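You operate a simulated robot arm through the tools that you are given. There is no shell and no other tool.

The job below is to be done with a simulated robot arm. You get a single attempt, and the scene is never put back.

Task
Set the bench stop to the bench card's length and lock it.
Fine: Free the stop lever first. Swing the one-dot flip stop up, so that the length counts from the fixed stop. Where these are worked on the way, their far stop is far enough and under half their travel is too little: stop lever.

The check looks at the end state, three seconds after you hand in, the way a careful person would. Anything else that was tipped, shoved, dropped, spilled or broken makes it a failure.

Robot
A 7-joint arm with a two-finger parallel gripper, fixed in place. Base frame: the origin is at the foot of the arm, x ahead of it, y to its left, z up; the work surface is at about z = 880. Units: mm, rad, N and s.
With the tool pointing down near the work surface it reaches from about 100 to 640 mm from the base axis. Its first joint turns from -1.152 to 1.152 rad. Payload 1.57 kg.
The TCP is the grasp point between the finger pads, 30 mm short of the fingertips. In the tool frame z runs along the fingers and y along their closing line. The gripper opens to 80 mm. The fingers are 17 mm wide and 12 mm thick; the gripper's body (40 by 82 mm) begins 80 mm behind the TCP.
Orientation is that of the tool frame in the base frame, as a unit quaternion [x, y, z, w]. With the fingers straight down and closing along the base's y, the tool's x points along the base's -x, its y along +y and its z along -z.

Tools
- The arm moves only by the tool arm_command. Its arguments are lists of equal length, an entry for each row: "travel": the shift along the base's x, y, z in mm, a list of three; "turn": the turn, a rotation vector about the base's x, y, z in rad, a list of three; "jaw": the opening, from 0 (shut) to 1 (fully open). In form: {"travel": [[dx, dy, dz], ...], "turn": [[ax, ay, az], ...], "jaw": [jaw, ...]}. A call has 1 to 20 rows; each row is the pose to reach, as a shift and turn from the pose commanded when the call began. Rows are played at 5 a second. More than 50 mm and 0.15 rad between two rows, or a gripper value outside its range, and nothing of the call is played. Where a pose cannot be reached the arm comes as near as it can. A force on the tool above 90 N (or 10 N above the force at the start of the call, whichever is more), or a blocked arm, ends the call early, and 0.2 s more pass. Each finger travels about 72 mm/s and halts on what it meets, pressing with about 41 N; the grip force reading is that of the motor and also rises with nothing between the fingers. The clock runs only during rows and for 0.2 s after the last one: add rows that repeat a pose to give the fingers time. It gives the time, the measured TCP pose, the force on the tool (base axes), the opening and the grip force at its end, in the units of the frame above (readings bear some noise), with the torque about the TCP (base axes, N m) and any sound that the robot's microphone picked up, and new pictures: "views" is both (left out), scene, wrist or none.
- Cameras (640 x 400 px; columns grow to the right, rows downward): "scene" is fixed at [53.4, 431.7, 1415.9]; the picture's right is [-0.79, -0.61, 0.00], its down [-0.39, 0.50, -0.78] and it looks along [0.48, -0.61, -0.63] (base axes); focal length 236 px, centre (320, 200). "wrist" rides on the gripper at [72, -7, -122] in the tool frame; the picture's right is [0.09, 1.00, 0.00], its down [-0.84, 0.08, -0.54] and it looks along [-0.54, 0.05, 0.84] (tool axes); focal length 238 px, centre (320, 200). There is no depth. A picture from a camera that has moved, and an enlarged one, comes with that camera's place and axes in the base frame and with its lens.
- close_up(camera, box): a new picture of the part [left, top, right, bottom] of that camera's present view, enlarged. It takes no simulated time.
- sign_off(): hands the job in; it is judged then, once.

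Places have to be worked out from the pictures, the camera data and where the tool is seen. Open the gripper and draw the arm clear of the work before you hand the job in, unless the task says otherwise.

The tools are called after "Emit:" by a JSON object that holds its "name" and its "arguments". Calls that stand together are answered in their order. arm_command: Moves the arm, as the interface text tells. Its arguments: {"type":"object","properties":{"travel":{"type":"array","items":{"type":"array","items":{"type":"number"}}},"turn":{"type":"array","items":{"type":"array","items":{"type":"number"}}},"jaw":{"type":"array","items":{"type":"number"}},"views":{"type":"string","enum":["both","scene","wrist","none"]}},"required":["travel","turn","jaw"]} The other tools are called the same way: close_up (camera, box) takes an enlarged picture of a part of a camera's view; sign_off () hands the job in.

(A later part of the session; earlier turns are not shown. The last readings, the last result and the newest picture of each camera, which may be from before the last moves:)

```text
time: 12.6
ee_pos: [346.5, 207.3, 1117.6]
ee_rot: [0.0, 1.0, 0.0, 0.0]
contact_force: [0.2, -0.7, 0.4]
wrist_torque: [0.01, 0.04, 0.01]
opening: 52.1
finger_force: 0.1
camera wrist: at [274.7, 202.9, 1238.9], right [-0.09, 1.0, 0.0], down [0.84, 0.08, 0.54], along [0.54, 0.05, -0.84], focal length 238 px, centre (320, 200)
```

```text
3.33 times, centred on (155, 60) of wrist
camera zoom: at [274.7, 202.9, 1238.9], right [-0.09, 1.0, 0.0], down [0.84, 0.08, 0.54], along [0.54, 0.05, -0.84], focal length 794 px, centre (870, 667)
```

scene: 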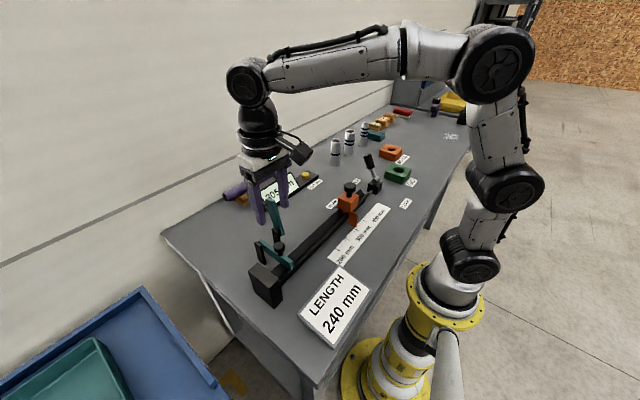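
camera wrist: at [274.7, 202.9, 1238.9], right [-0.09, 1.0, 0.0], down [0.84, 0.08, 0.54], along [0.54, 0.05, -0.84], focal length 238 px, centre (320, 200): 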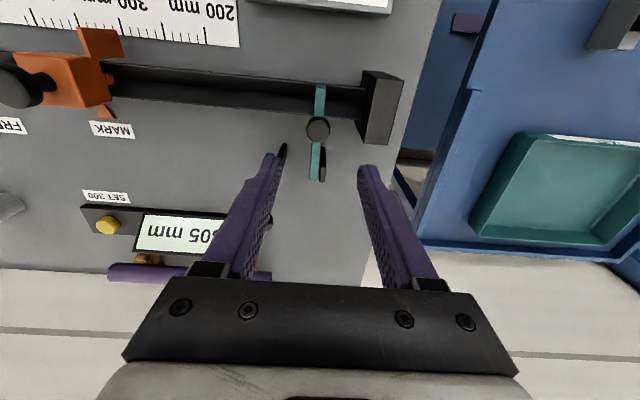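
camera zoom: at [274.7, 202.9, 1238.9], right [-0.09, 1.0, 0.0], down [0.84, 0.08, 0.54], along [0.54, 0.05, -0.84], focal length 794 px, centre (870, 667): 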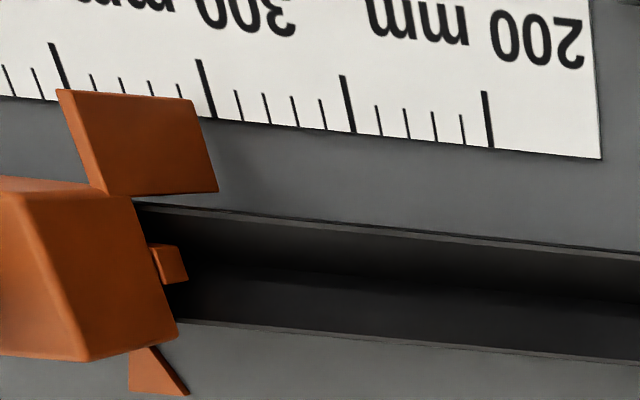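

The fixed block's inner face comes out at y ≈ 263 and the stop's face at y ≈ −42. That makes the true length about 305, so the display and scale agree, both counting from the fixed stop. The MARK sits 300 mm from the one-dot stop's face rather than from the fixed stop, so I won't use it. Now I'll lower the open fingers around the one-dot knob.

Emit:
{"name": "arm_command", "arguments": {"travel": [[1, 0, -40], [2, 0, -80], [2, 0, -110], [2, 0, -130], [2, 0, -130]], "turn": [[0, 0, 0], [0, 0, 0], [0, 0, 0], [0, 0, 0], [0, 0, 0]], "jaw": [0.65, 0.65, 0.65, 0.65, 0.65], "views": "both"}}

Emit:
{"name": "close_up", "arguments": {"camera": "scene", "box": [235, 190, 335, 310]}}

Emit:
{"name": "close_up", "arguments": {"camera": "wrist", "box": [220, 80, 420, 280]}}

```text
time: 13.8
ee_pos: [347.9, 206.4, 989.8]
ee_rot: [0.0, 1.0, 0.0, 0.0]
contact_force: [0.6, -0.7, 0.0]
wrist_torque: [-0.02, -0.01, -0.01]
opening: 52.1
finger_force: 0.1
camera wrist: at [277.1, 200.9, 1110.8], right [-0.09, 1.0, 0.0], down [0.84, 0.08, 0.54], along [0.54, 0.05, -0.84], focal length 238 px, centre (320, 200)
```

scene: 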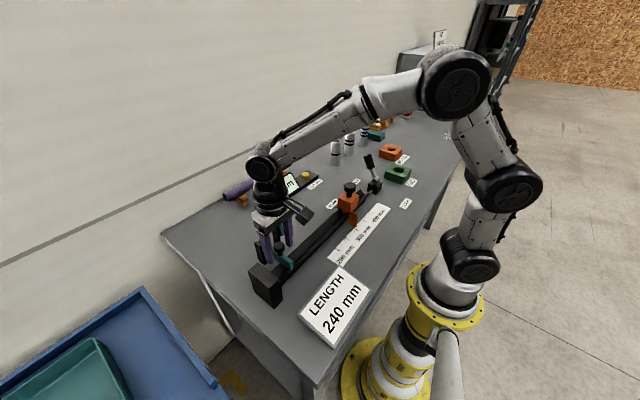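
wrist: 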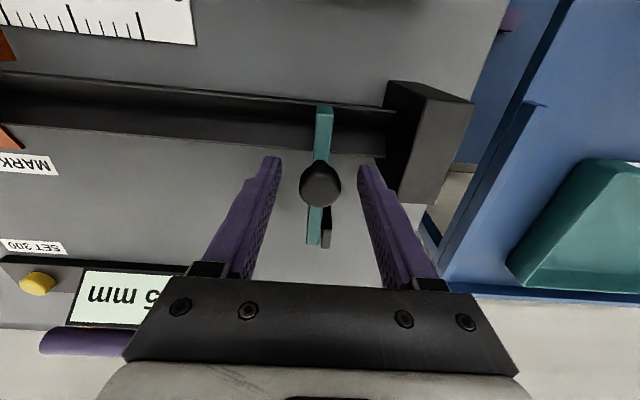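

```text
3.33 times, centred on (285, 250) of scene
camera zoom: at [53.4, 431.7, 1415.9], right [-0.79, -0.61, 0.0], down [-0.39, 0.5, -0.78], along [0.48, -0.61, -0.63], focal length 787 px, centre (437, 33)
```

zoom: 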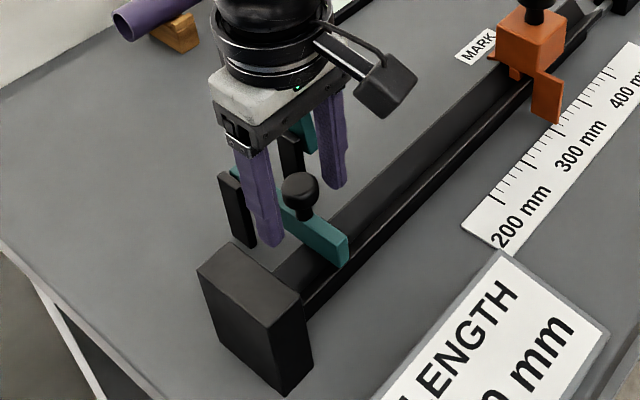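

```text
2.00 times, centred on (320, 180) of wrist
camera zoom: at [277.1, 200.9, 1110.8], right [-0.09, 1.0, 0.0], down [0.84, 0.08, 0.54], along [0.54, 0.05, -0.84], focal length 477 px, centre (320, 240)
```

zoom: 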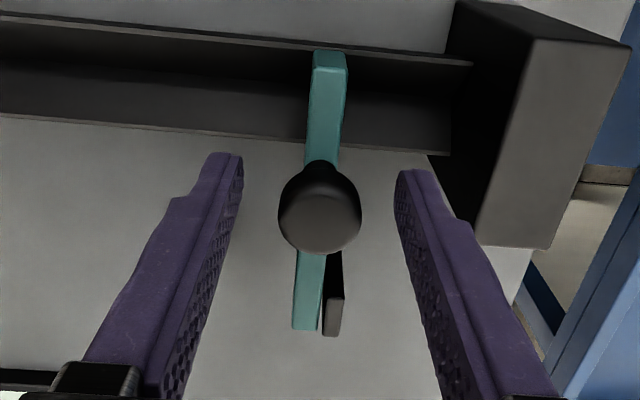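

The knob sits centred between the fingers. I'll close on it and check the grip before lifting.

Emit:
{"name": "arm_command", "arguments": {"travel": [[0, 0, -2], [0, 0, -2], [0, 0, -2], [0, 0, -2]], "turn": [[0, 0, 0], [0, 0, 0], [0, 0, 0], [0, 0, 0]], "jaw": [0.4, 0.2, 0.2, 0.2], "views": "wrist"}}

```text
time: 14.8
ee_pos: [349.3, 206.4, 985.8]
ee_rot: [-0.001, 1.0, 0.0, 0.0]
contact_force: [-2.1, -0.4, 1.8]
wrist_torque: [0.03, -0.07, -0.01]
opening: 24.9
finger_force: 36.2
camera wrist: at [277.8, 201.0, 1108.1], right [-0.09, 1.0, 0.0], down [0.84, 0.08, 0.54], along [0.54, 0.05, -0.84], focal length 238 px, centre (320, 200)
```

wrist: 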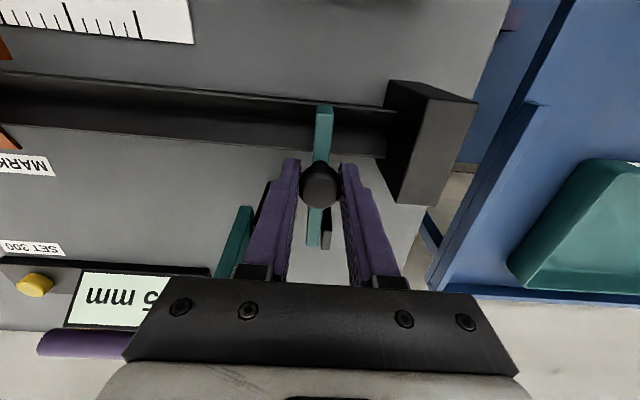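

The knob is held (opening 24.9 mm, matching its diameter). I'll swing it up along an arc about the hinge, checking halfway.

Emit:
{"name": "arm_command", "arguments": {"travel": [[3.6, 0, 5], [7.5, 0, 9.7], [12, 0, 14], [16.6, 0, 17.9], [21.6, 0, 21.3], [26.9, 0, 24.4], [32.5, 0, 27], [38.2, 0, 29.1], [44.2, 0, 30.6], [50.2, 0, 31.6], [50.2, 0, 31.6]], "turn": [[0, 0, 0], [0, 0, 0], [0, 0, 0], [0, 0, 0], [0, 0, 0], [0, 0, 0], [0, 0, 0], [0, 0, 0], [0, 0, 0], [0, 0, 0], [0, 0, 0]], "jaw": [0.2, 0.2, 0.2, 0.2, 0.2, 0.2, 0.2, 0.2, 0.2, 0.2, 0.2], "views": "both"}}

Emit:
{"name": "close_up", "arguments": {"camera": "scene", "box": [235, 180, 335, 300]}}

```text
time: 17.2
ee_pos: [400.4, 206.9, 1015.8]
ee_rot: [0.0, 1.0, 0.0, 0.0]
contact_force: [0.6, 0.3, 0.2]
wrist_torque: [-0.01, -0.02, 0.03]
opening: 16.2
finger_force: 0.1
camera wrist: at [329.1, 200.9, 1137.8], right [-0.09, 1.0, 0.0], down [0.84, 0.08, 0.54], along [0.54, 0.05, -0.84], focal length 238 px, centre (320, 200)
```

scene: 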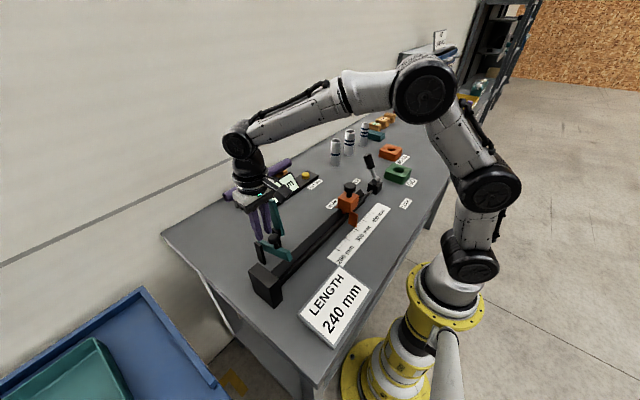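
wrist: 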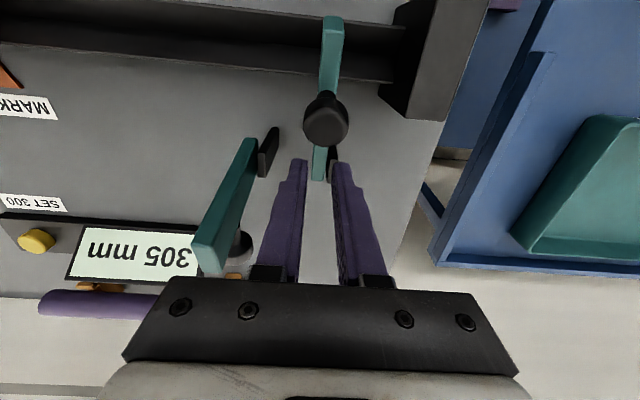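

```text
3.33 times, centred on (285, 240) of scene
camera zoom: at [53.4, 431.7, 1415.9], right [-0.79, -0.61, 0.0], down [-0.39, 0.5, -0.78], along [0.48, -0.61, -0.63], focal length 787 px, centre (437, 67)
```

zoom: 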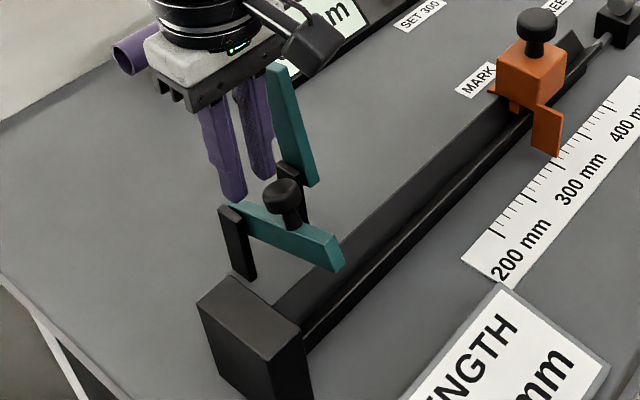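

The fingers slid off the rounded knob, but the bar stayed raised at about 20°, so the hinge holds by friction. I'll back out upward and move to the −x side. There I'll tilt the closed fingers forward, so I can hook them under the bar's free end and swing it up from below.

Emit:
{"name": "arm_command", "arguments": {"travel": [[0, 0, 45], [0, 0, 92], [-45, 0, 95], [-90, 0, 95], [-135, 0, 95], [-160, 0, 95], [-160, 0, 95], [-160, 0, 95], [-160, 0, 95], [-160, 0, 95], [-160, 0, 95], [-160, 0, 95]], "turn": [[0, 0, 0], [0, 0, 0], [0, 0, 0], [0, 0, 0], [0, 0, 0], [0, -0.14, 0], [0, -0.28, 0], [0, -0.42, 0], [0, -0.56, 0], [0, -0.7, 0], [0, -0.7, 0], [0, -0.7, 0]], "jaw": [0.2, 0.2, 0.1, 0, 0, 0, 0, 0, 0, 0, 0, 0], "views": "both"}}

Emit:
{"name": "close_up", "arguments": {"camera": "scene", "box": [235, 180, 335, 300]}}

Emit:
{"name": "close_up", "arguments": {"camera": "wrist", "box": [220, 80, 420, 280]}}

```text
time: 19.8
ee_pos: [244.3, 204.4, 1112.7]
ee_rot: [-0.001, 0.939, 0.001, 0.343]
contact_force: [-0.5, -0.1, 0.5]
wrist_torque: [0.05, 0.0, -0.03]
opening: 0.2
finger_force: 21.4
out of reach, approached as far as the arm can: row 10, 11, 12
camera wrist: at [110.8, 199.3, 1158.1], right [-0.07, 1.0, -0.06], down [0.29, 0.08, 0.95], along [0.95, 0.05, -0.3], focal length 238 px, centre (320, 200)
```

scene: 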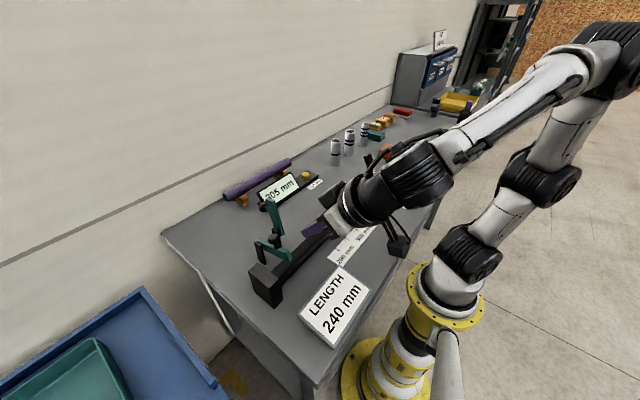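
wrist: 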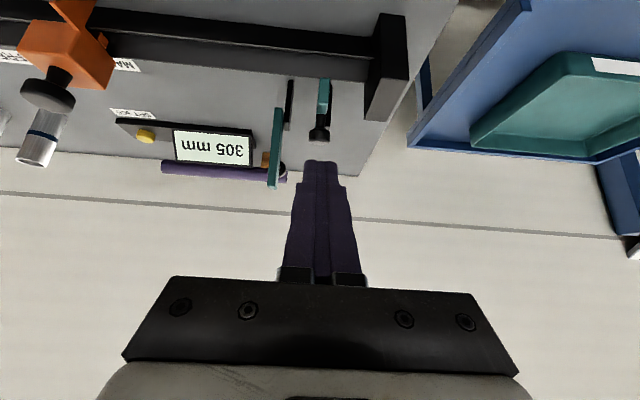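

```text
3.33 times, centred on (285, 240) of scene
camera zoom: at [53.3, 431.7, 1415.9], right [-0.79, -0.61, 0.0], down [-0.39, 0.5, -0.78], along [0.48, -0.61, -0.63], focal length 787 px, centre (437, 67)
```

zoom: 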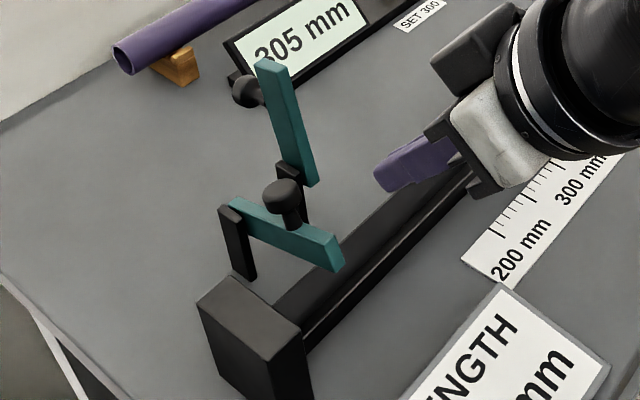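

```text
2.00 times, centred on (320, 180) of wrist
camera zoom: at [110.8, 199.3, 1158.1], right [-0.07, 1.0, -0.06], down [0.29, 0.08, 0.95], along [0.95, 0.05, -0.3], focal length 477 px, centre (320, 240)
```

zoom: 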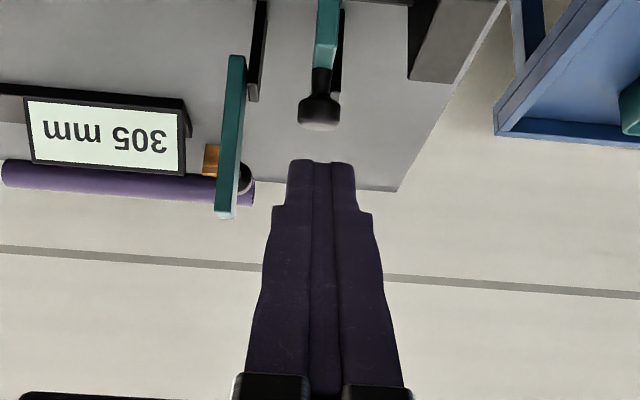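

The tool reached the forward tilt and the bar is still raised about 20°. I'll lower the closed fingertips on the −x side and slide them under the bar's free end.

Emit:
{"name": "arm_command", "arguments": {"travel": [[10, 0, -40], [18, 0, -85], [22, 0, -125], [22, 0, -143], [33, 0, -143], [45, 0, -143], [45, 0, -143]], "turn": [[0, 0, 0], [0, 0, 0], [0, 0, 0], [0, 0, 0], [0, 0, 0], [0, 0, 0], [0, 0, 0]], "jaw": [0, 0, 0, 0, 0, 0, 0], "views": "both"}}

Emit:
{"name": "close_up", "arguments": {"camera": "scene", "box": [235, 180, 335, 300]}}

Emit:
{"name": "close_up", "arguments": {"camera": "wrist", "box": [220, 40, 420, 240]}}

```text
time: 21.4
ee_pos: [288.7, 202.3, 968.1]
ee_rot: [0.0, 0.939, 0.0, 0.343]
contact_force: [0.9, -1.0, 0.5]
wrist_torque: [-0.02, -0.02, 0.0]
opening: 0.2
finger_force: 21.0
camera wrist: at [155.1, 198.1, 1014.5], right [-0.07, 1.0, -0.06], down [0.29, 0.08, 0.95], along [0.95, 0.05, -0.29], focal length 238 px, centre (320, 200)
```

scene: 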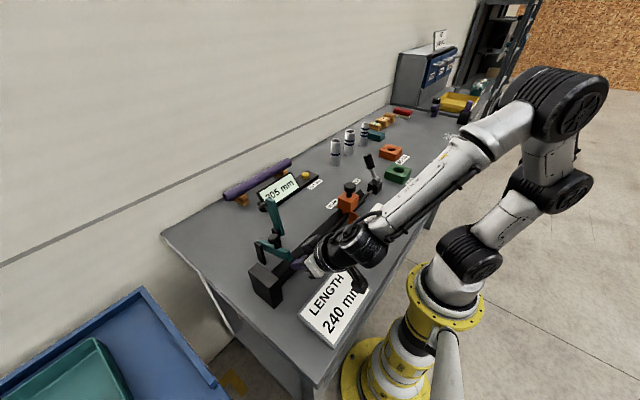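
wrist: 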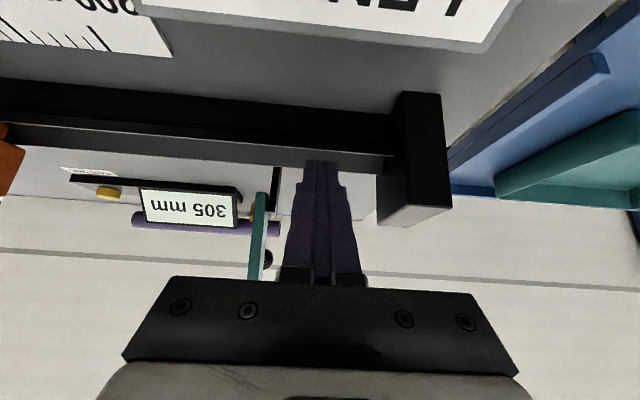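

```text
3.33 times, centred on (285, 240) of scene
camera zoom: at [53.4, 431.7, 1415.9], right [-0.79, -0.61, 0.0], down [-0.39, 0.5, -0.78], along [0.48, -0.61, -0.63], focal length 787 px, centre (437, 67)
```

zoom: 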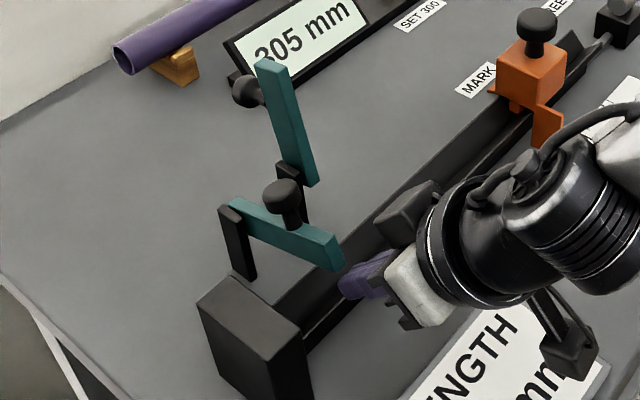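

```text
2.00 times, centred on (320, 140) of wrist
camera zoom: at [155.1, 198.1, 1014.5], right [-0.07, 1.0, -0.06], down [0.29, 0.08, 0.95], along [0.95, 0.05, -0.29], focal length 477 px, centre (320, 320)
```

zoom: 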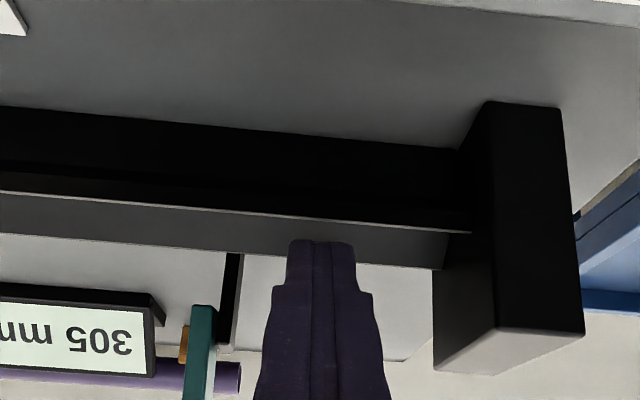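

Emit:
{"name": "close_up", "arguments": {"camera": "scene", "box": [295, 225, 365, 275]}}

```text
8.00 times, centred on (330, 250) of scene
camera zoom: at [53.4, 431.7, 1415.9], right [-0.79, -0.61, 0.0], down [-0.39, 0.5, -0.78], along [0.48, -0.61, -0.63], focal length 1888 px, centre (240, -200)
```

zoom: 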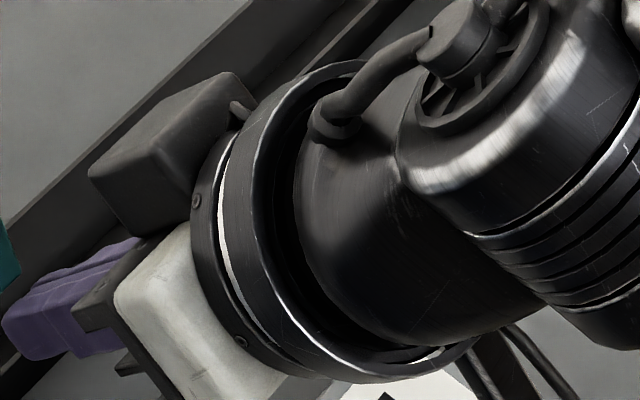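

Emit:
{"name": "close_up", "arguments": {"camera": "scene", "box": [262, 215, 318, 265]}}

```text
8.00 times, centred on (290, 240) of scene
camera zoom: at [53.4, 431.7, 1415.9], right [-0.79, -0.61, 0.0], down [-0.39, 0.5, -0.78], along [0.48, -0.61, -0.63], focal length 1888 px, centre (560, -120)
```

zoom: 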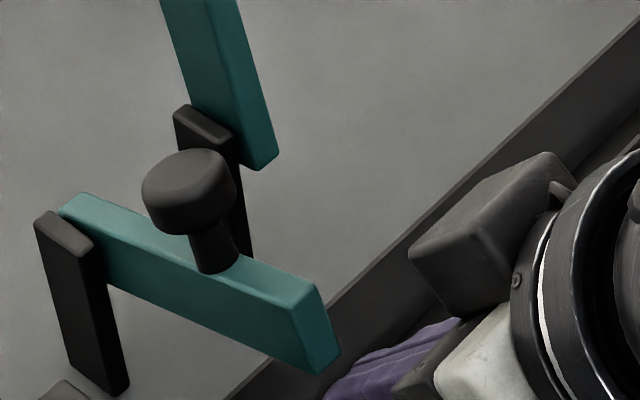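

The bar is at 20° as computed, and the fingertips are about 15 mm below its free end. I'll slide in a little more and lift along the arc to bring the bar up to about 80°.

Emit:
{"name": "arm_command", "arguments": {"travel": [[6, 1, 0], [11, 3, 0], [14.6, 3, 6], [16.5, 3, 13], [19, 3, 20.3], [22.3, 3, 27], [25.8, 3, 33.6], [30, 3, 40], [34.8, 3, 45.6], [40, 3, 51], [45.7, 3, 55.8], [52, 3, 60], [58.2, 3, 64], [65, 3, 67], [72, 3, 69.8], [72, 3, 69.8]], "turn": [[0, 0, 0], [0, 0, 0], [0, 0, 0], [0, 0, 0], [0, 0, 0], [0, 0, 0], [0, 0, 0], [0, 0, 0], [0, 0, 0], [0, 0, 0], [0, 0, 0], [0, 0, 0], [0, 0, 0], [0, 0, 0], [0, 0, 0], [0, 0, 0]], "jaw": [0, 0, 0, 0, 0, 0, 0, 0, 0, 0, 0, 0, 0, 0, 0, 0], "views": "both"}}

Emit:
{"name": "close_up", "arguments": {"camera": "scene", "box": [235, 180, 335, 300]}}

```text
time: 24.8
ee_pos: [362.0, 206.2, 1037.5]
ee_rot: [0.0, 0.939, -0.001, 0.344]
contact_force: [-0.6, -0.3, 0.7]
wrist_torque: [0.0, 0.01, 0.02]
opening: 0.0
finger_force: 21.1
camera wrist: at [228.0, 202.6, 1084.7], right [-0.07, 1.0, -0.06], down [0.29, 0.08, 0.95], along [0.95, 0.05, -0.29], focal length 238 px, centre (320, 200)
```

scene: 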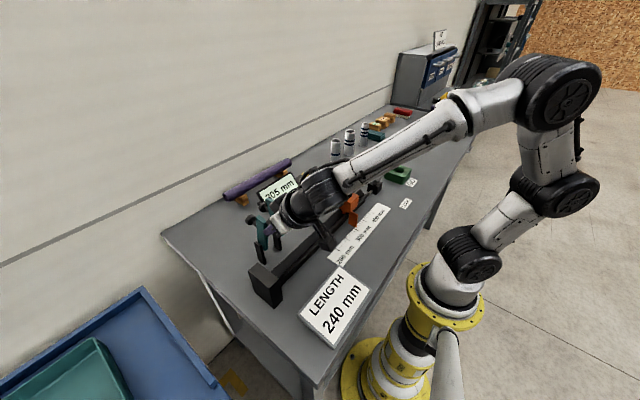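
wrist: 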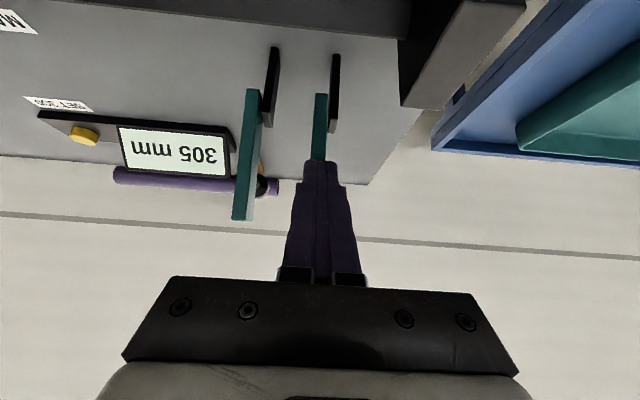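

```text
3.33 times, centred on (285, 240) of scene
camera zoom: at [53.4, 431.7, 1415.9], right [-0.79, -0.61, 0.0], down [-0.39, 0.5, -0.78], along [0.48, -0.61, -0.63], focal length 787 px, centre (437, 67)
```

zoom: 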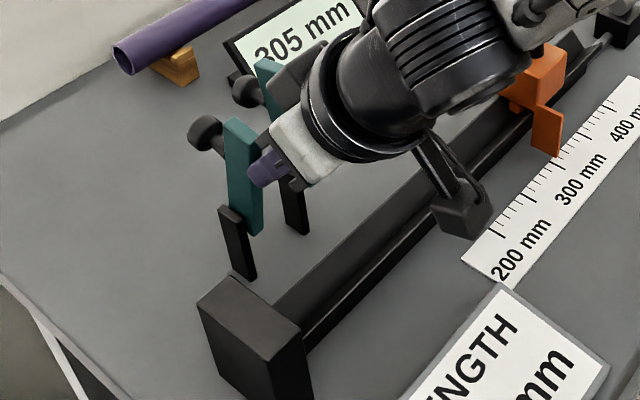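

The one-dot bar is now nearly upright. I'll push it a little further in short steps until it meets its up-stop like the two-dot one.

Emit:
{"name": "arm_command", "arguments": {"travel": [[4, 0, 1], [8, 0, 2], [12, 0, 3], [16, 0, 4], [16, 0, 4]], "turn": [[0, 0, 0], [0, 0, 0], [0, 0, 0], [0, 0, 0], [0, 0, 0]], "jaw": [0, 0, 0, 0, 0], "views": "both"}}

Emit:
{"name": "close_up", "arguments": {"camera": "scene", "box": [235, 180, 335, 300]}}

```text
time: 26.0
ee_pos: [375.9, 207.9, 1041.1]
ee_rot: [0.0, 0.939, 0.0, 0.343]
contact_force: [0.3, 0.3, -0.7]
wrist_torque: [-0.01, -0.01, 0.01]
opening: 0.0
finger_force: 20.9
camera wrist: at [243.6, 202.8, 1088.3], right [-0.07, 1.0, -0.06], down [0.29, 0.08, 0.95], along [0.95, 0.05, -0.29], focal length 238 px, centre (320, 200)
```

scene: 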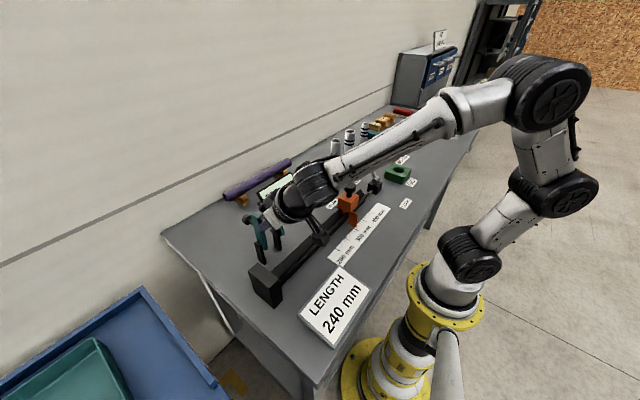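
wrist: 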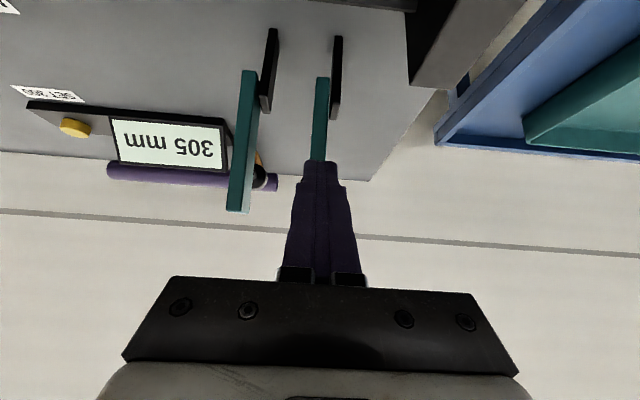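

```text
3.33 times, centred on (285, 240) of scene
camera zoom: at [53.4, 431.7, 1415.9], right [-0.79, -0.61, 0.0], down [-0.39, 0.5, -0.78], along [0.48, -0.61, -0.63], focal length 787 px, centre (437, 67)
```

zoom: 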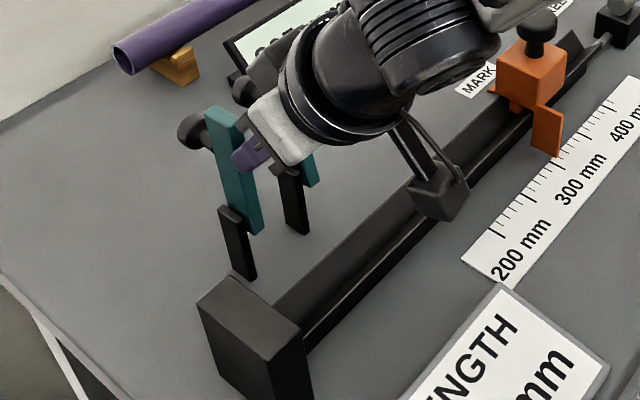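

It already leans like the two-dot one, with no stop force yet. A few more small steps to feel for the end stop.

Emit:
{"name": "arm_command", "arguments": {"travel": [[3, 0, 0], [6, 0, 0], [9, 0, 0], [9, 0, 0]], "turn": [[0, 0, 0], [0, 0, 0], [0, 0, 0], [0, 0, 0]], "jaw": [0, 0, 0, 0], "views": "both"}}

Emit:
{"name": "close_up", "arguments": {"camera": "scene", "box": [235, 180, 335, 300]}}

```text
time: 27.0
ee_pos: [384.6, 207.2, 1043.0]
ee_rot: [0.0, 0.94, 0.0, 0.342]
contact_force: [0.5, 0.0, 1.0]
wrist_torque: [0.02, 0.03, 0.0]
opening: 0.0
finger_force: 21.3
camera wrist: at [252.0, 201.8, 1089.7], right [-0.07, 1.0, -0.06], down [0.29, 0.08, 0.95], along [0.95, 0.05, -0.29], focal length 238 px, centre (320, 200)
```

scene: 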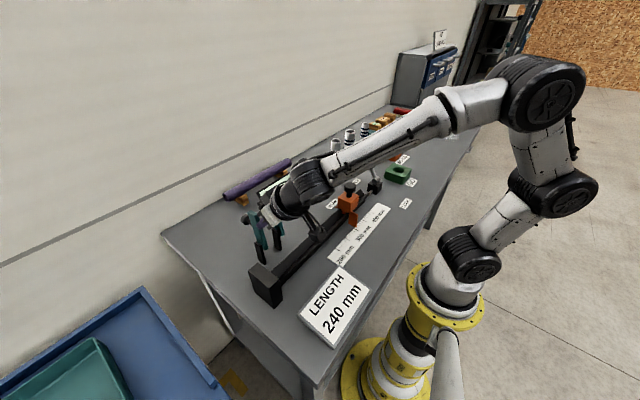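
wrist: 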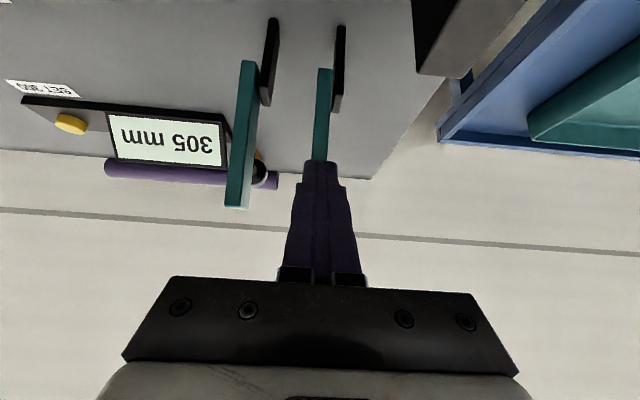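

```text
3.33 times, centred on (285, 240) of scene
camera zoom: at [53.4, 431.7, 1415.9], right [-0.79, -0.61, 0.0], down [-0.39, 0.5, -0.78], along [0.48, -0.61, -0.63], focal length 787 px, centre (437, 67)
```

zoom: 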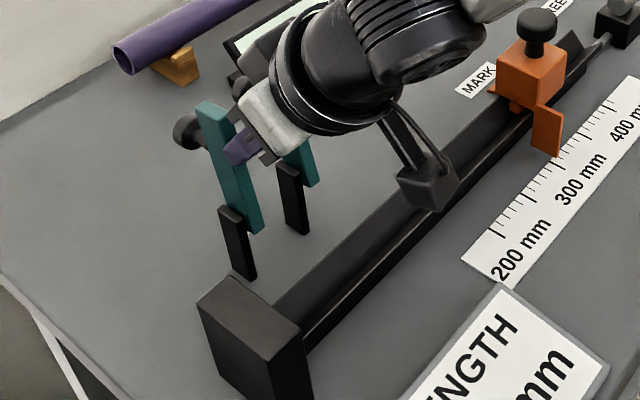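

The one-dot bar now leans past vertical at least as far as the two-dot bar, so it's up. I'll back the fingers off, level the tool again at height and check that the bar stays put.

Emit:
{"name": "arm_command", "arguments": {"travel": [[-20, 0, 8], [-45, -5, 30], [-60, -30, 60], [-60, -65, 80], [-60, -100, 90], [-60, -140, 95], [-60, -180, 95], [-55, -225, 95], [-52, -265, 85], [-52, -277, 75], [-52, -277, 75]], "turn": [[0, 0, 0], [0, 0, 0], [0, 0.1, 0], [0, 0.22, 0], [0, 0.34, 0], [0, 0.46, 0], [0, 0.58, 0], [0, 0.7, 0], [0, 0.7, 0], [0, 0.7, 0], [0, 0.7, 0]], "jaw": [0, 0, 0, 0, 0, 0, 0.2, 0.4, 0.6, 0.7, 0.7], "views": "both"}}

Emit:
{"name": "close_up", "arguments": {"camera": "scene", "box": [235, 160, 355, 310]}}

Emit:
{"name": "close_up", "arguments": {"camera": "wrist", "box": [220, 60, 420, 260]}}

```text
time: 29.4
ee_pos: [330.8, -70.2, 1116.7]
ee_rot: [0.0, 1.0, 0.0, 0.0]
contact_force: [0.3, 0.2, -0.3]
wrist_torque: [0.01, 0.0, -0.02]
opening: 56.0
finger_force: 0.1
camera wrist: at [259.7, -75.7, 1239.5], right [-0.09, 1.0, 0.0], down [0.84, 0.08, 0.54], along [0.54, 0.05, -0.84], focal length 238 px, centre (320, 200)
```

scene: 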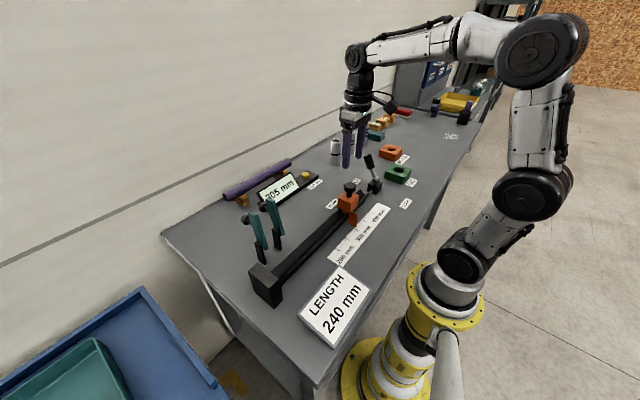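
wrist: 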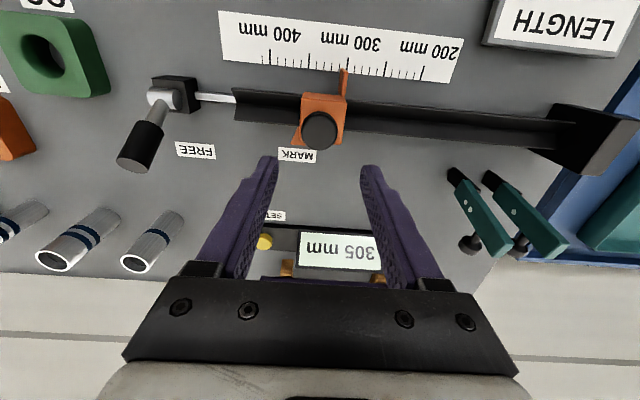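

```text
2.67 times, centred on (295, 235) of scene
camera zoom: at [53.4, 431.7, 1415.9], right [-0.79, -0.61, 0.0], down [-0.39, 0.5, -0.78], along [0.48, -0.61, -0.63], focal length 630 px, centre (387, 107)
```

zoom: 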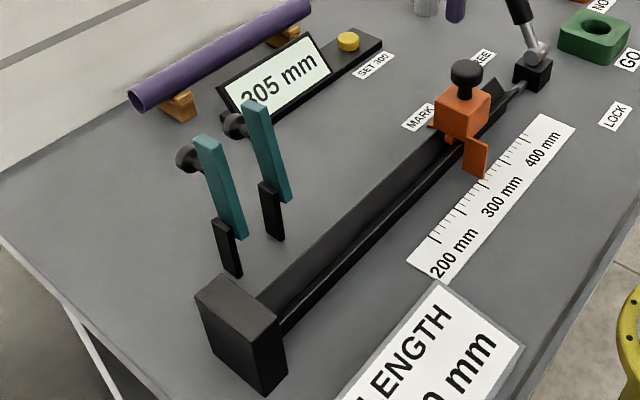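

```text
2.00 times, centred on (320, 160) of wrist
camera zoom: at [259.7, -75.7, 1239.5], right [-0.09, 1.0, 0.0], down [0.84, 0.08, 0.54], along [0.54, 0.05, -0.84], focal length 477 px, centre (320, 280)
```

zoom: 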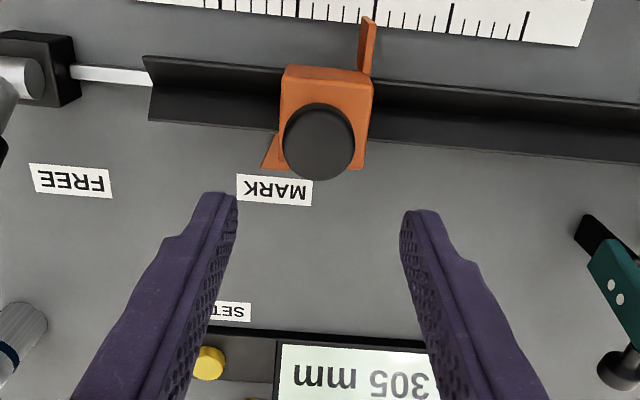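

Both flip stops are up and the lever is at FREE. From here I'll take a very tight look at the flag against the scale to compare it with the 305 mm readout.

Emit:
{"name": "close_up", "arguments": {"camera": "wrist", "box": [315, 55, 379, 95]}}

Emit:
{"name": "close_up", "arguments": {"camera": "scene", "box": [340, 200, 390, 240]}}

```text
10.00 times, centred on (347, 75) of wrist
camera zoom: at [259.7, -75.7, 1239.5], right [-0.09, 1.0, 0.0], down [0.84, 0.08, 0.54], along [0.54, 0.05, -0.84], focal length 2384 px, centre (50, 1450)
```

zoom: 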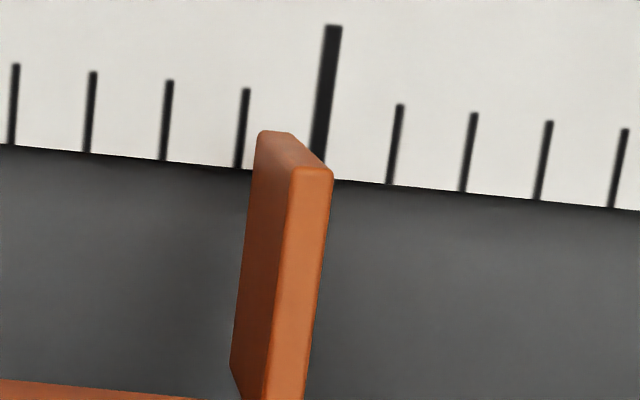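

```text
10.00 times, centred on (365, 220) of scene
camera zoom: at [53.4, 431.7, 1415.9], right [-0.79, -0.61, 0.0], down [-0.39, 0.5, -0.78], along [0.48, -0.61, -0.63], focal length 2361 px, centre (-130, 0)
```

zoom: 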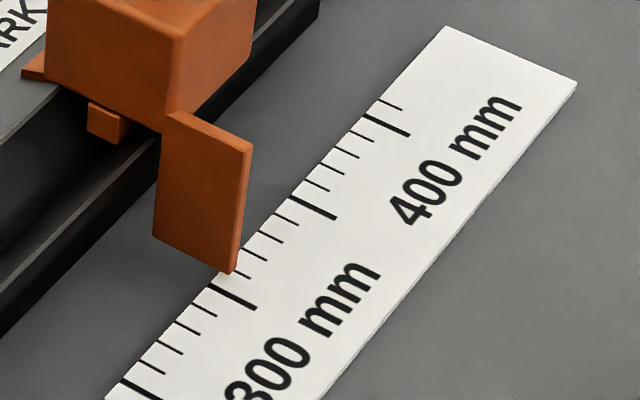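

By the scale, the flag's +y face sits about 3.5 mm past the 300 tick and its centre about 6 mm past, so the readout's 305 fits between them. I'll settle the exact datum later by touch. Now I'll lower the open fingers around the carriage knob.

Emit:
{"name": "arm_command", "arguments": {"travel": [[0, 0, -40], [0, 0, -80], [0, 0, -108], [0, 0, -108]], "turn": [[0, 0, 0], [0, 0, 0], [0, 0, 0], [0, 0, 0]], "jaw": [0.7, 0.7, 0.7, 0.7], "views": "both"}}

Emit:
{"name": "close_up", "arguments": {"camera": "scene", "box": [310, 160, 400, 240]}}

```text
time: 30.4
ee_pos: [332.9, -70.6, 1010.3]
ee_rot: [-0.001, 1.0, 0.0, 0.0]
contact_force: [-0.6, 0.0, -0.3]
wrist_torque: [0.03, -0.03, -0.03]
opening: 55.6
finger_force: 0.1
camera wrist: at [261.5, -74.9, 1131.7], right [-0.09, 1.0, 0.0], down [0.84, 0.08, 0.54], along [0.54, 0.05, -0.84], focal length 238 px, centre (320, 200)
```

scene: 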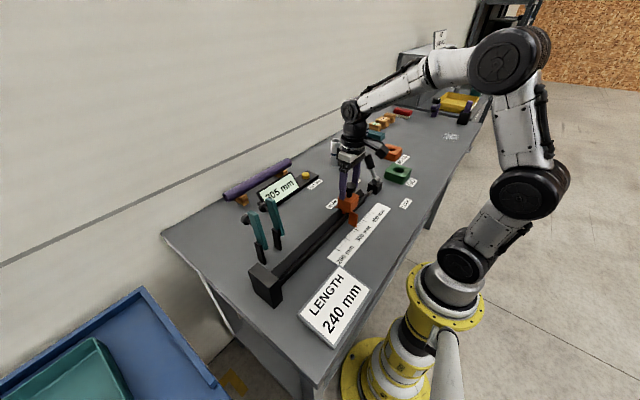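
wrist: 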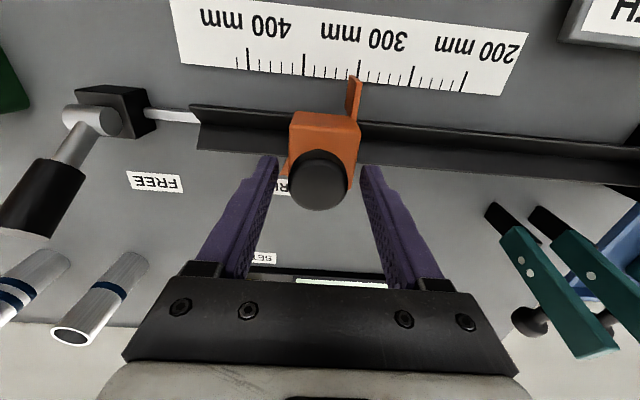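

```text
5.00 times, centred on (355, 200) of scene
camera zoom: at [53.4, 431.7, 1415.9], right [-0.79, -0.61, 0.0], down [-0.39, 0.5, -0.78], along [0.48, -0.61, -0.63], focal length 1180 px, centre (145, 200)
```

zoom: 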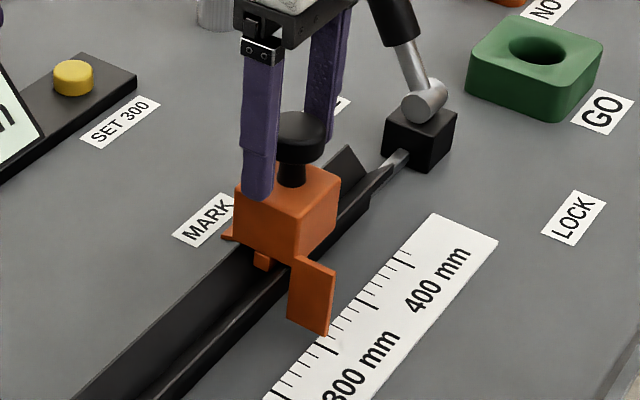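

The knob is between the fingers, with the tips above the orange body. I'll close on it gently and check that the readout doesn't shift.

Emit:
{"name": "arm_command", "arguments": {"travel": [[0, 0, -2], [0, 0, -2], [0, 0, -2], [0, 0, -2]], "turn": [[0, 0, 0], [0, 0, 0], [0, 0, 0], [0, 0, 0]], "jaw": [0.5, 0.3, 0.25, 0.25], "views": "both"}}

Emit:
{"name": "close_up", "arguments": {"camera": "scene", "box": [255, 165, 325, 210]}}

```text
time: 31.4
ee_pos: [333.8, -70.0, 1008.6]
ee_rot: [0.0, 1.0, 0.001, 0.001]
contact_force: [-2.5, -0.8, 5.5]
wrist_torque: [-0.02, -0.1, -0.01]
opening: 35.5
finger_force: 42.6
camera wrist: at [262.0, -74.5, 1130.2], right [-0.09, 1.0, 0.0], down [0.84, 0.08, 0.54], along [0.54, 0.05, -0.84], focal length 238 px, centre (320, 200)
```

scene: 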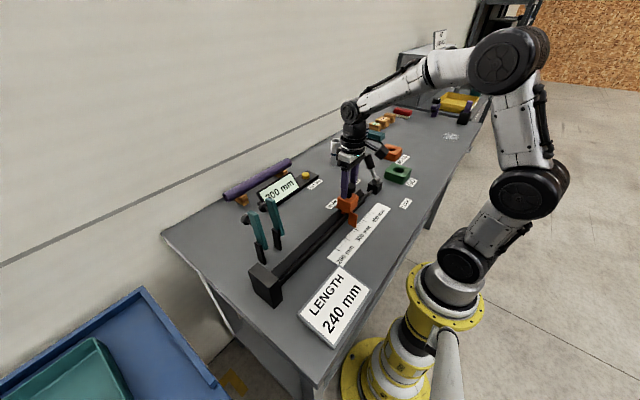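
wrist: 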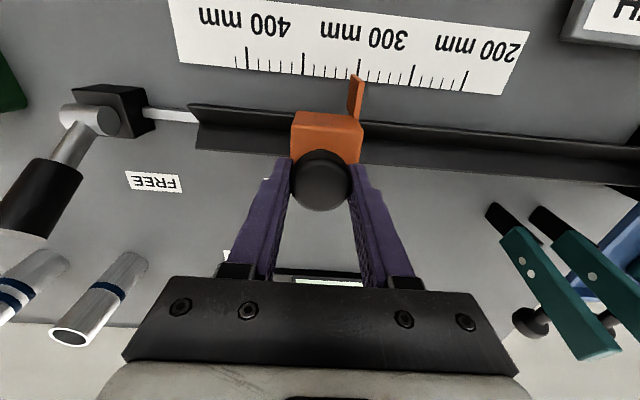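

```text
8.89 times, centred on (290, 188) of scene
camera zoom: at [53.2, 431.7, 1415.9], right [-0.79, -0.61, 0.0], down [-0.39, 0.5, -0.78], along [0.48, -0.61, -0.63], focal length 2098 px, centre (587, 311)
```

zoom: 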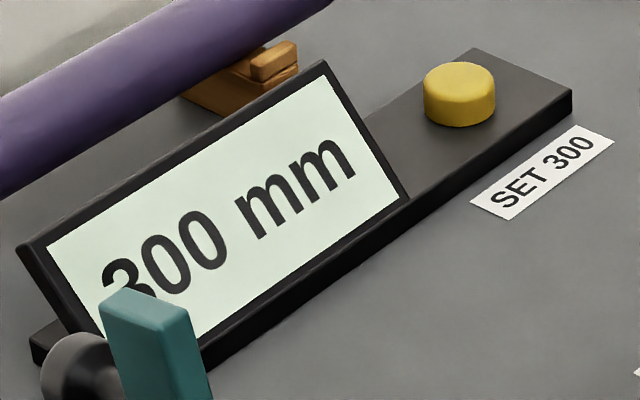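

The readout jumped from 305 straight to 300 while the carriage moved only a millimetre or two, so it steps in 5 mm increments. It is too coarse for setting the length by itself. I'll measure the flag's new place on the scale.

Emit:
{"name": "close_up", "arguments": {"camera": "wrist", "box": [325, 60, 389, 100]}}

Emit:
{"name": "close_up", "arguments": {"camera": "scene", "box": [340, 200, 390, 240]}}

```text
10.00 times, centred on (357, 80) of wrist
camera zoom: at [262.0, -74.5, 1130.2], right [-0.09, 1.0, 0.0], down [0.84, 0.08, 0.54], along [0.54, 0.05, -0.84], focal length 2384 px, centre (-50, 1400)
```

zoom: 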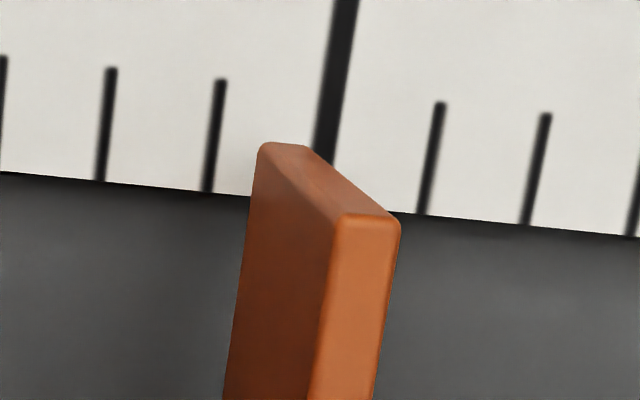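

```text
10.00 times, centred on (365, 220) of scene
camera zoom: at [53.2, 431.7, 1415.9], right [-0.79, -0.61, 0.0], down [-0.39, 0.5, -0.78], along [0.48, -0.61, -0.63], focal length 2361 px, centre (-130, 0)
```

zoom: 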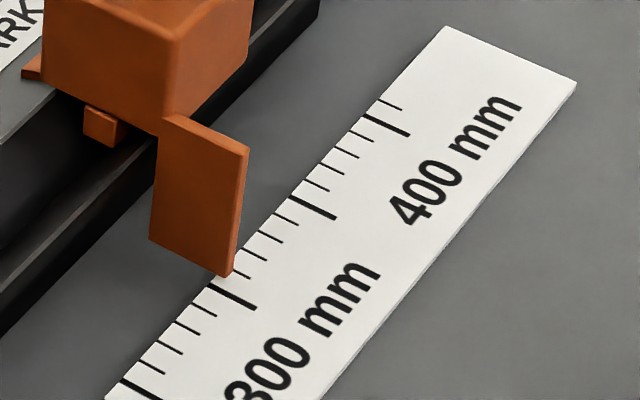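

The flag's +y face reads 302.1 on the scale now and read 303.5 before. That agrees with the readout rounding to the nearest 5, and with the fixed face at y ≈ 263. I need about 62 mm of +y travel, so I'll slide the carriage 60 mm first and re-measure.

Emit:
{"name": "arm_command", "arguments": {"travel": [[0, 6, 0], [0, 12, 0], [0, 18, 0], [0, 24, 0], [0, 30, 0], [0, 36, 0], [0, 42, 0], [0, 48, 0], [0, 54, 0], [0, 60, 0], [0, 60, 0], [0, 60, 0]], "turn": [[0, 0, 0], [0, 0, 0], [0, 0, 0], [0, 0, 0], [0, 0, 0], [0, 0, 0], [0, 0, 0], [0, 0, 0], [0, 0, 0], [0, 0, 0], [0, 0, 0], [0, 0, 0]], "jaw": [0.25, 0.25, 0.25, 0.25, 0.25, 0.25, 0.25, 0.25, 0.25, 0.25, 0.25, 0.25], "views": "both"}}

Emit:
{"name": "close_up", "arguments": {"camera": "wrist", "box": [315, 50, 411, 110]}}

Emit:
{"name": "close_up", "arguments": {"camera": "scene", "box": [255, 165, 325, 210]}}

Emit:
{"name": "close_up", "arguments": {"camera": "scene", "box": [315, 205, 395, 270]}}

```text
time: 34.0
ee_pos: [333.9, -9.1, 1007.9]
ee_rot: [0.0, 1.0, 0.0, -0.001]
contact_force: [-15.0, -0.2, 22.1]
wrist_torque: [-0.07, -0.15, -0.02]
opening: 35.5
finger_force: 42.2
camera wrist: at [262.3, -14.1, 1130.2], right [-0.09, 1.0, 0.0], down [0.84, 0.08, 0.54], along [0.54, 0.05, -0.84], focal length 238 px, centre (320, 200)
```

scene: 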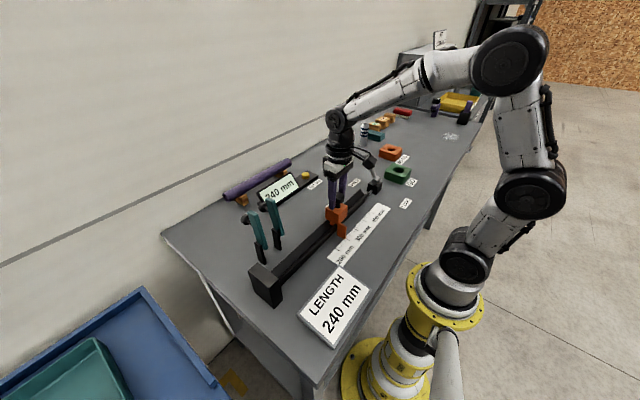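
wrist: 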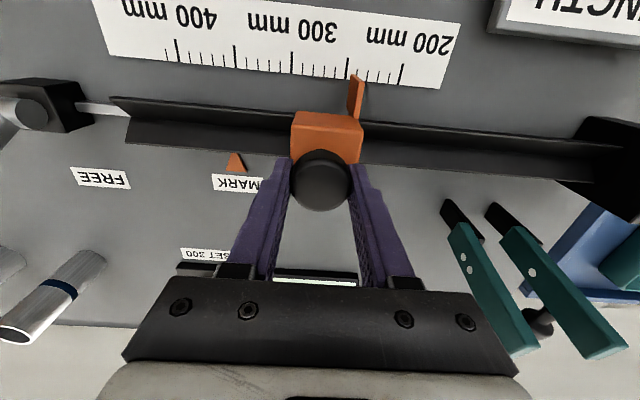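

```text
6.67 times, centred on (363, 80) of wrist
camera zoom: at [262.3, -14.1, 1130.2], right [-0.09, 1.0, 0.0], down [0.84, 0.08, 0.54], along [0.54, 0.05, -0.84], focal length 1589 px, centre (33, 1000)
```

zoom: 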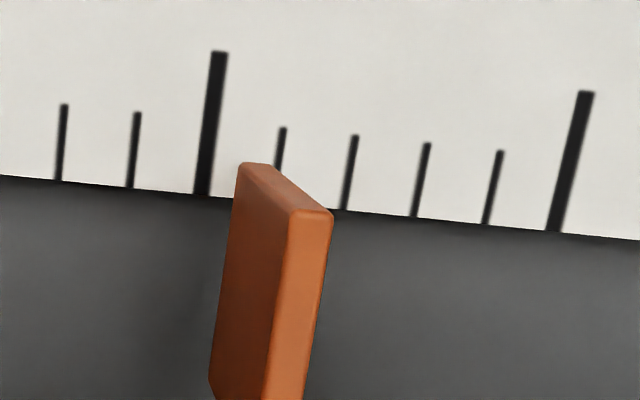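

```text
8.89 times, centred on (290, 188) of scene
camera zoom: at [52.7, 431.6, 1415.9], right [-0.79, -0.61, 0.0], down [-0.39, 0.5, -0.78], along [0.48, -0.61, -0.63], focal length 2098 px, centre (587, 311)
```

zoom: 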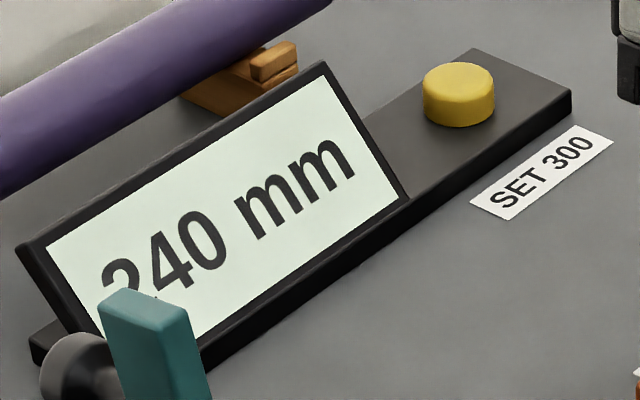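

```text
6.15 times, centred on (355, 238) of scene
camera zoom: at [52.7, 431.6, 1415.9], right [-0.79, -0.61, 0.0], down [-0.39, 0.5, -0.78], along [0.48, -0.61, -0.63], focal length 1453 px, centre (105, -31)
```

zoom: 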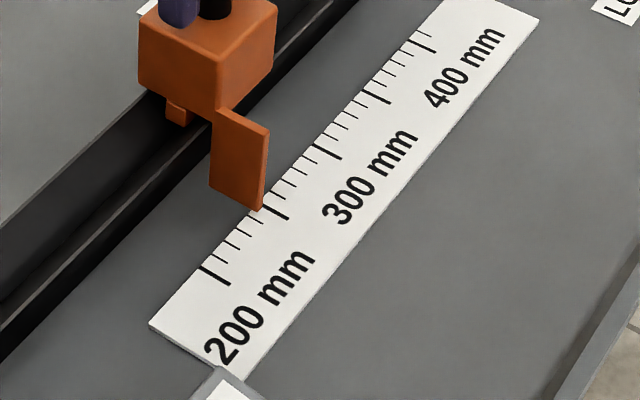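

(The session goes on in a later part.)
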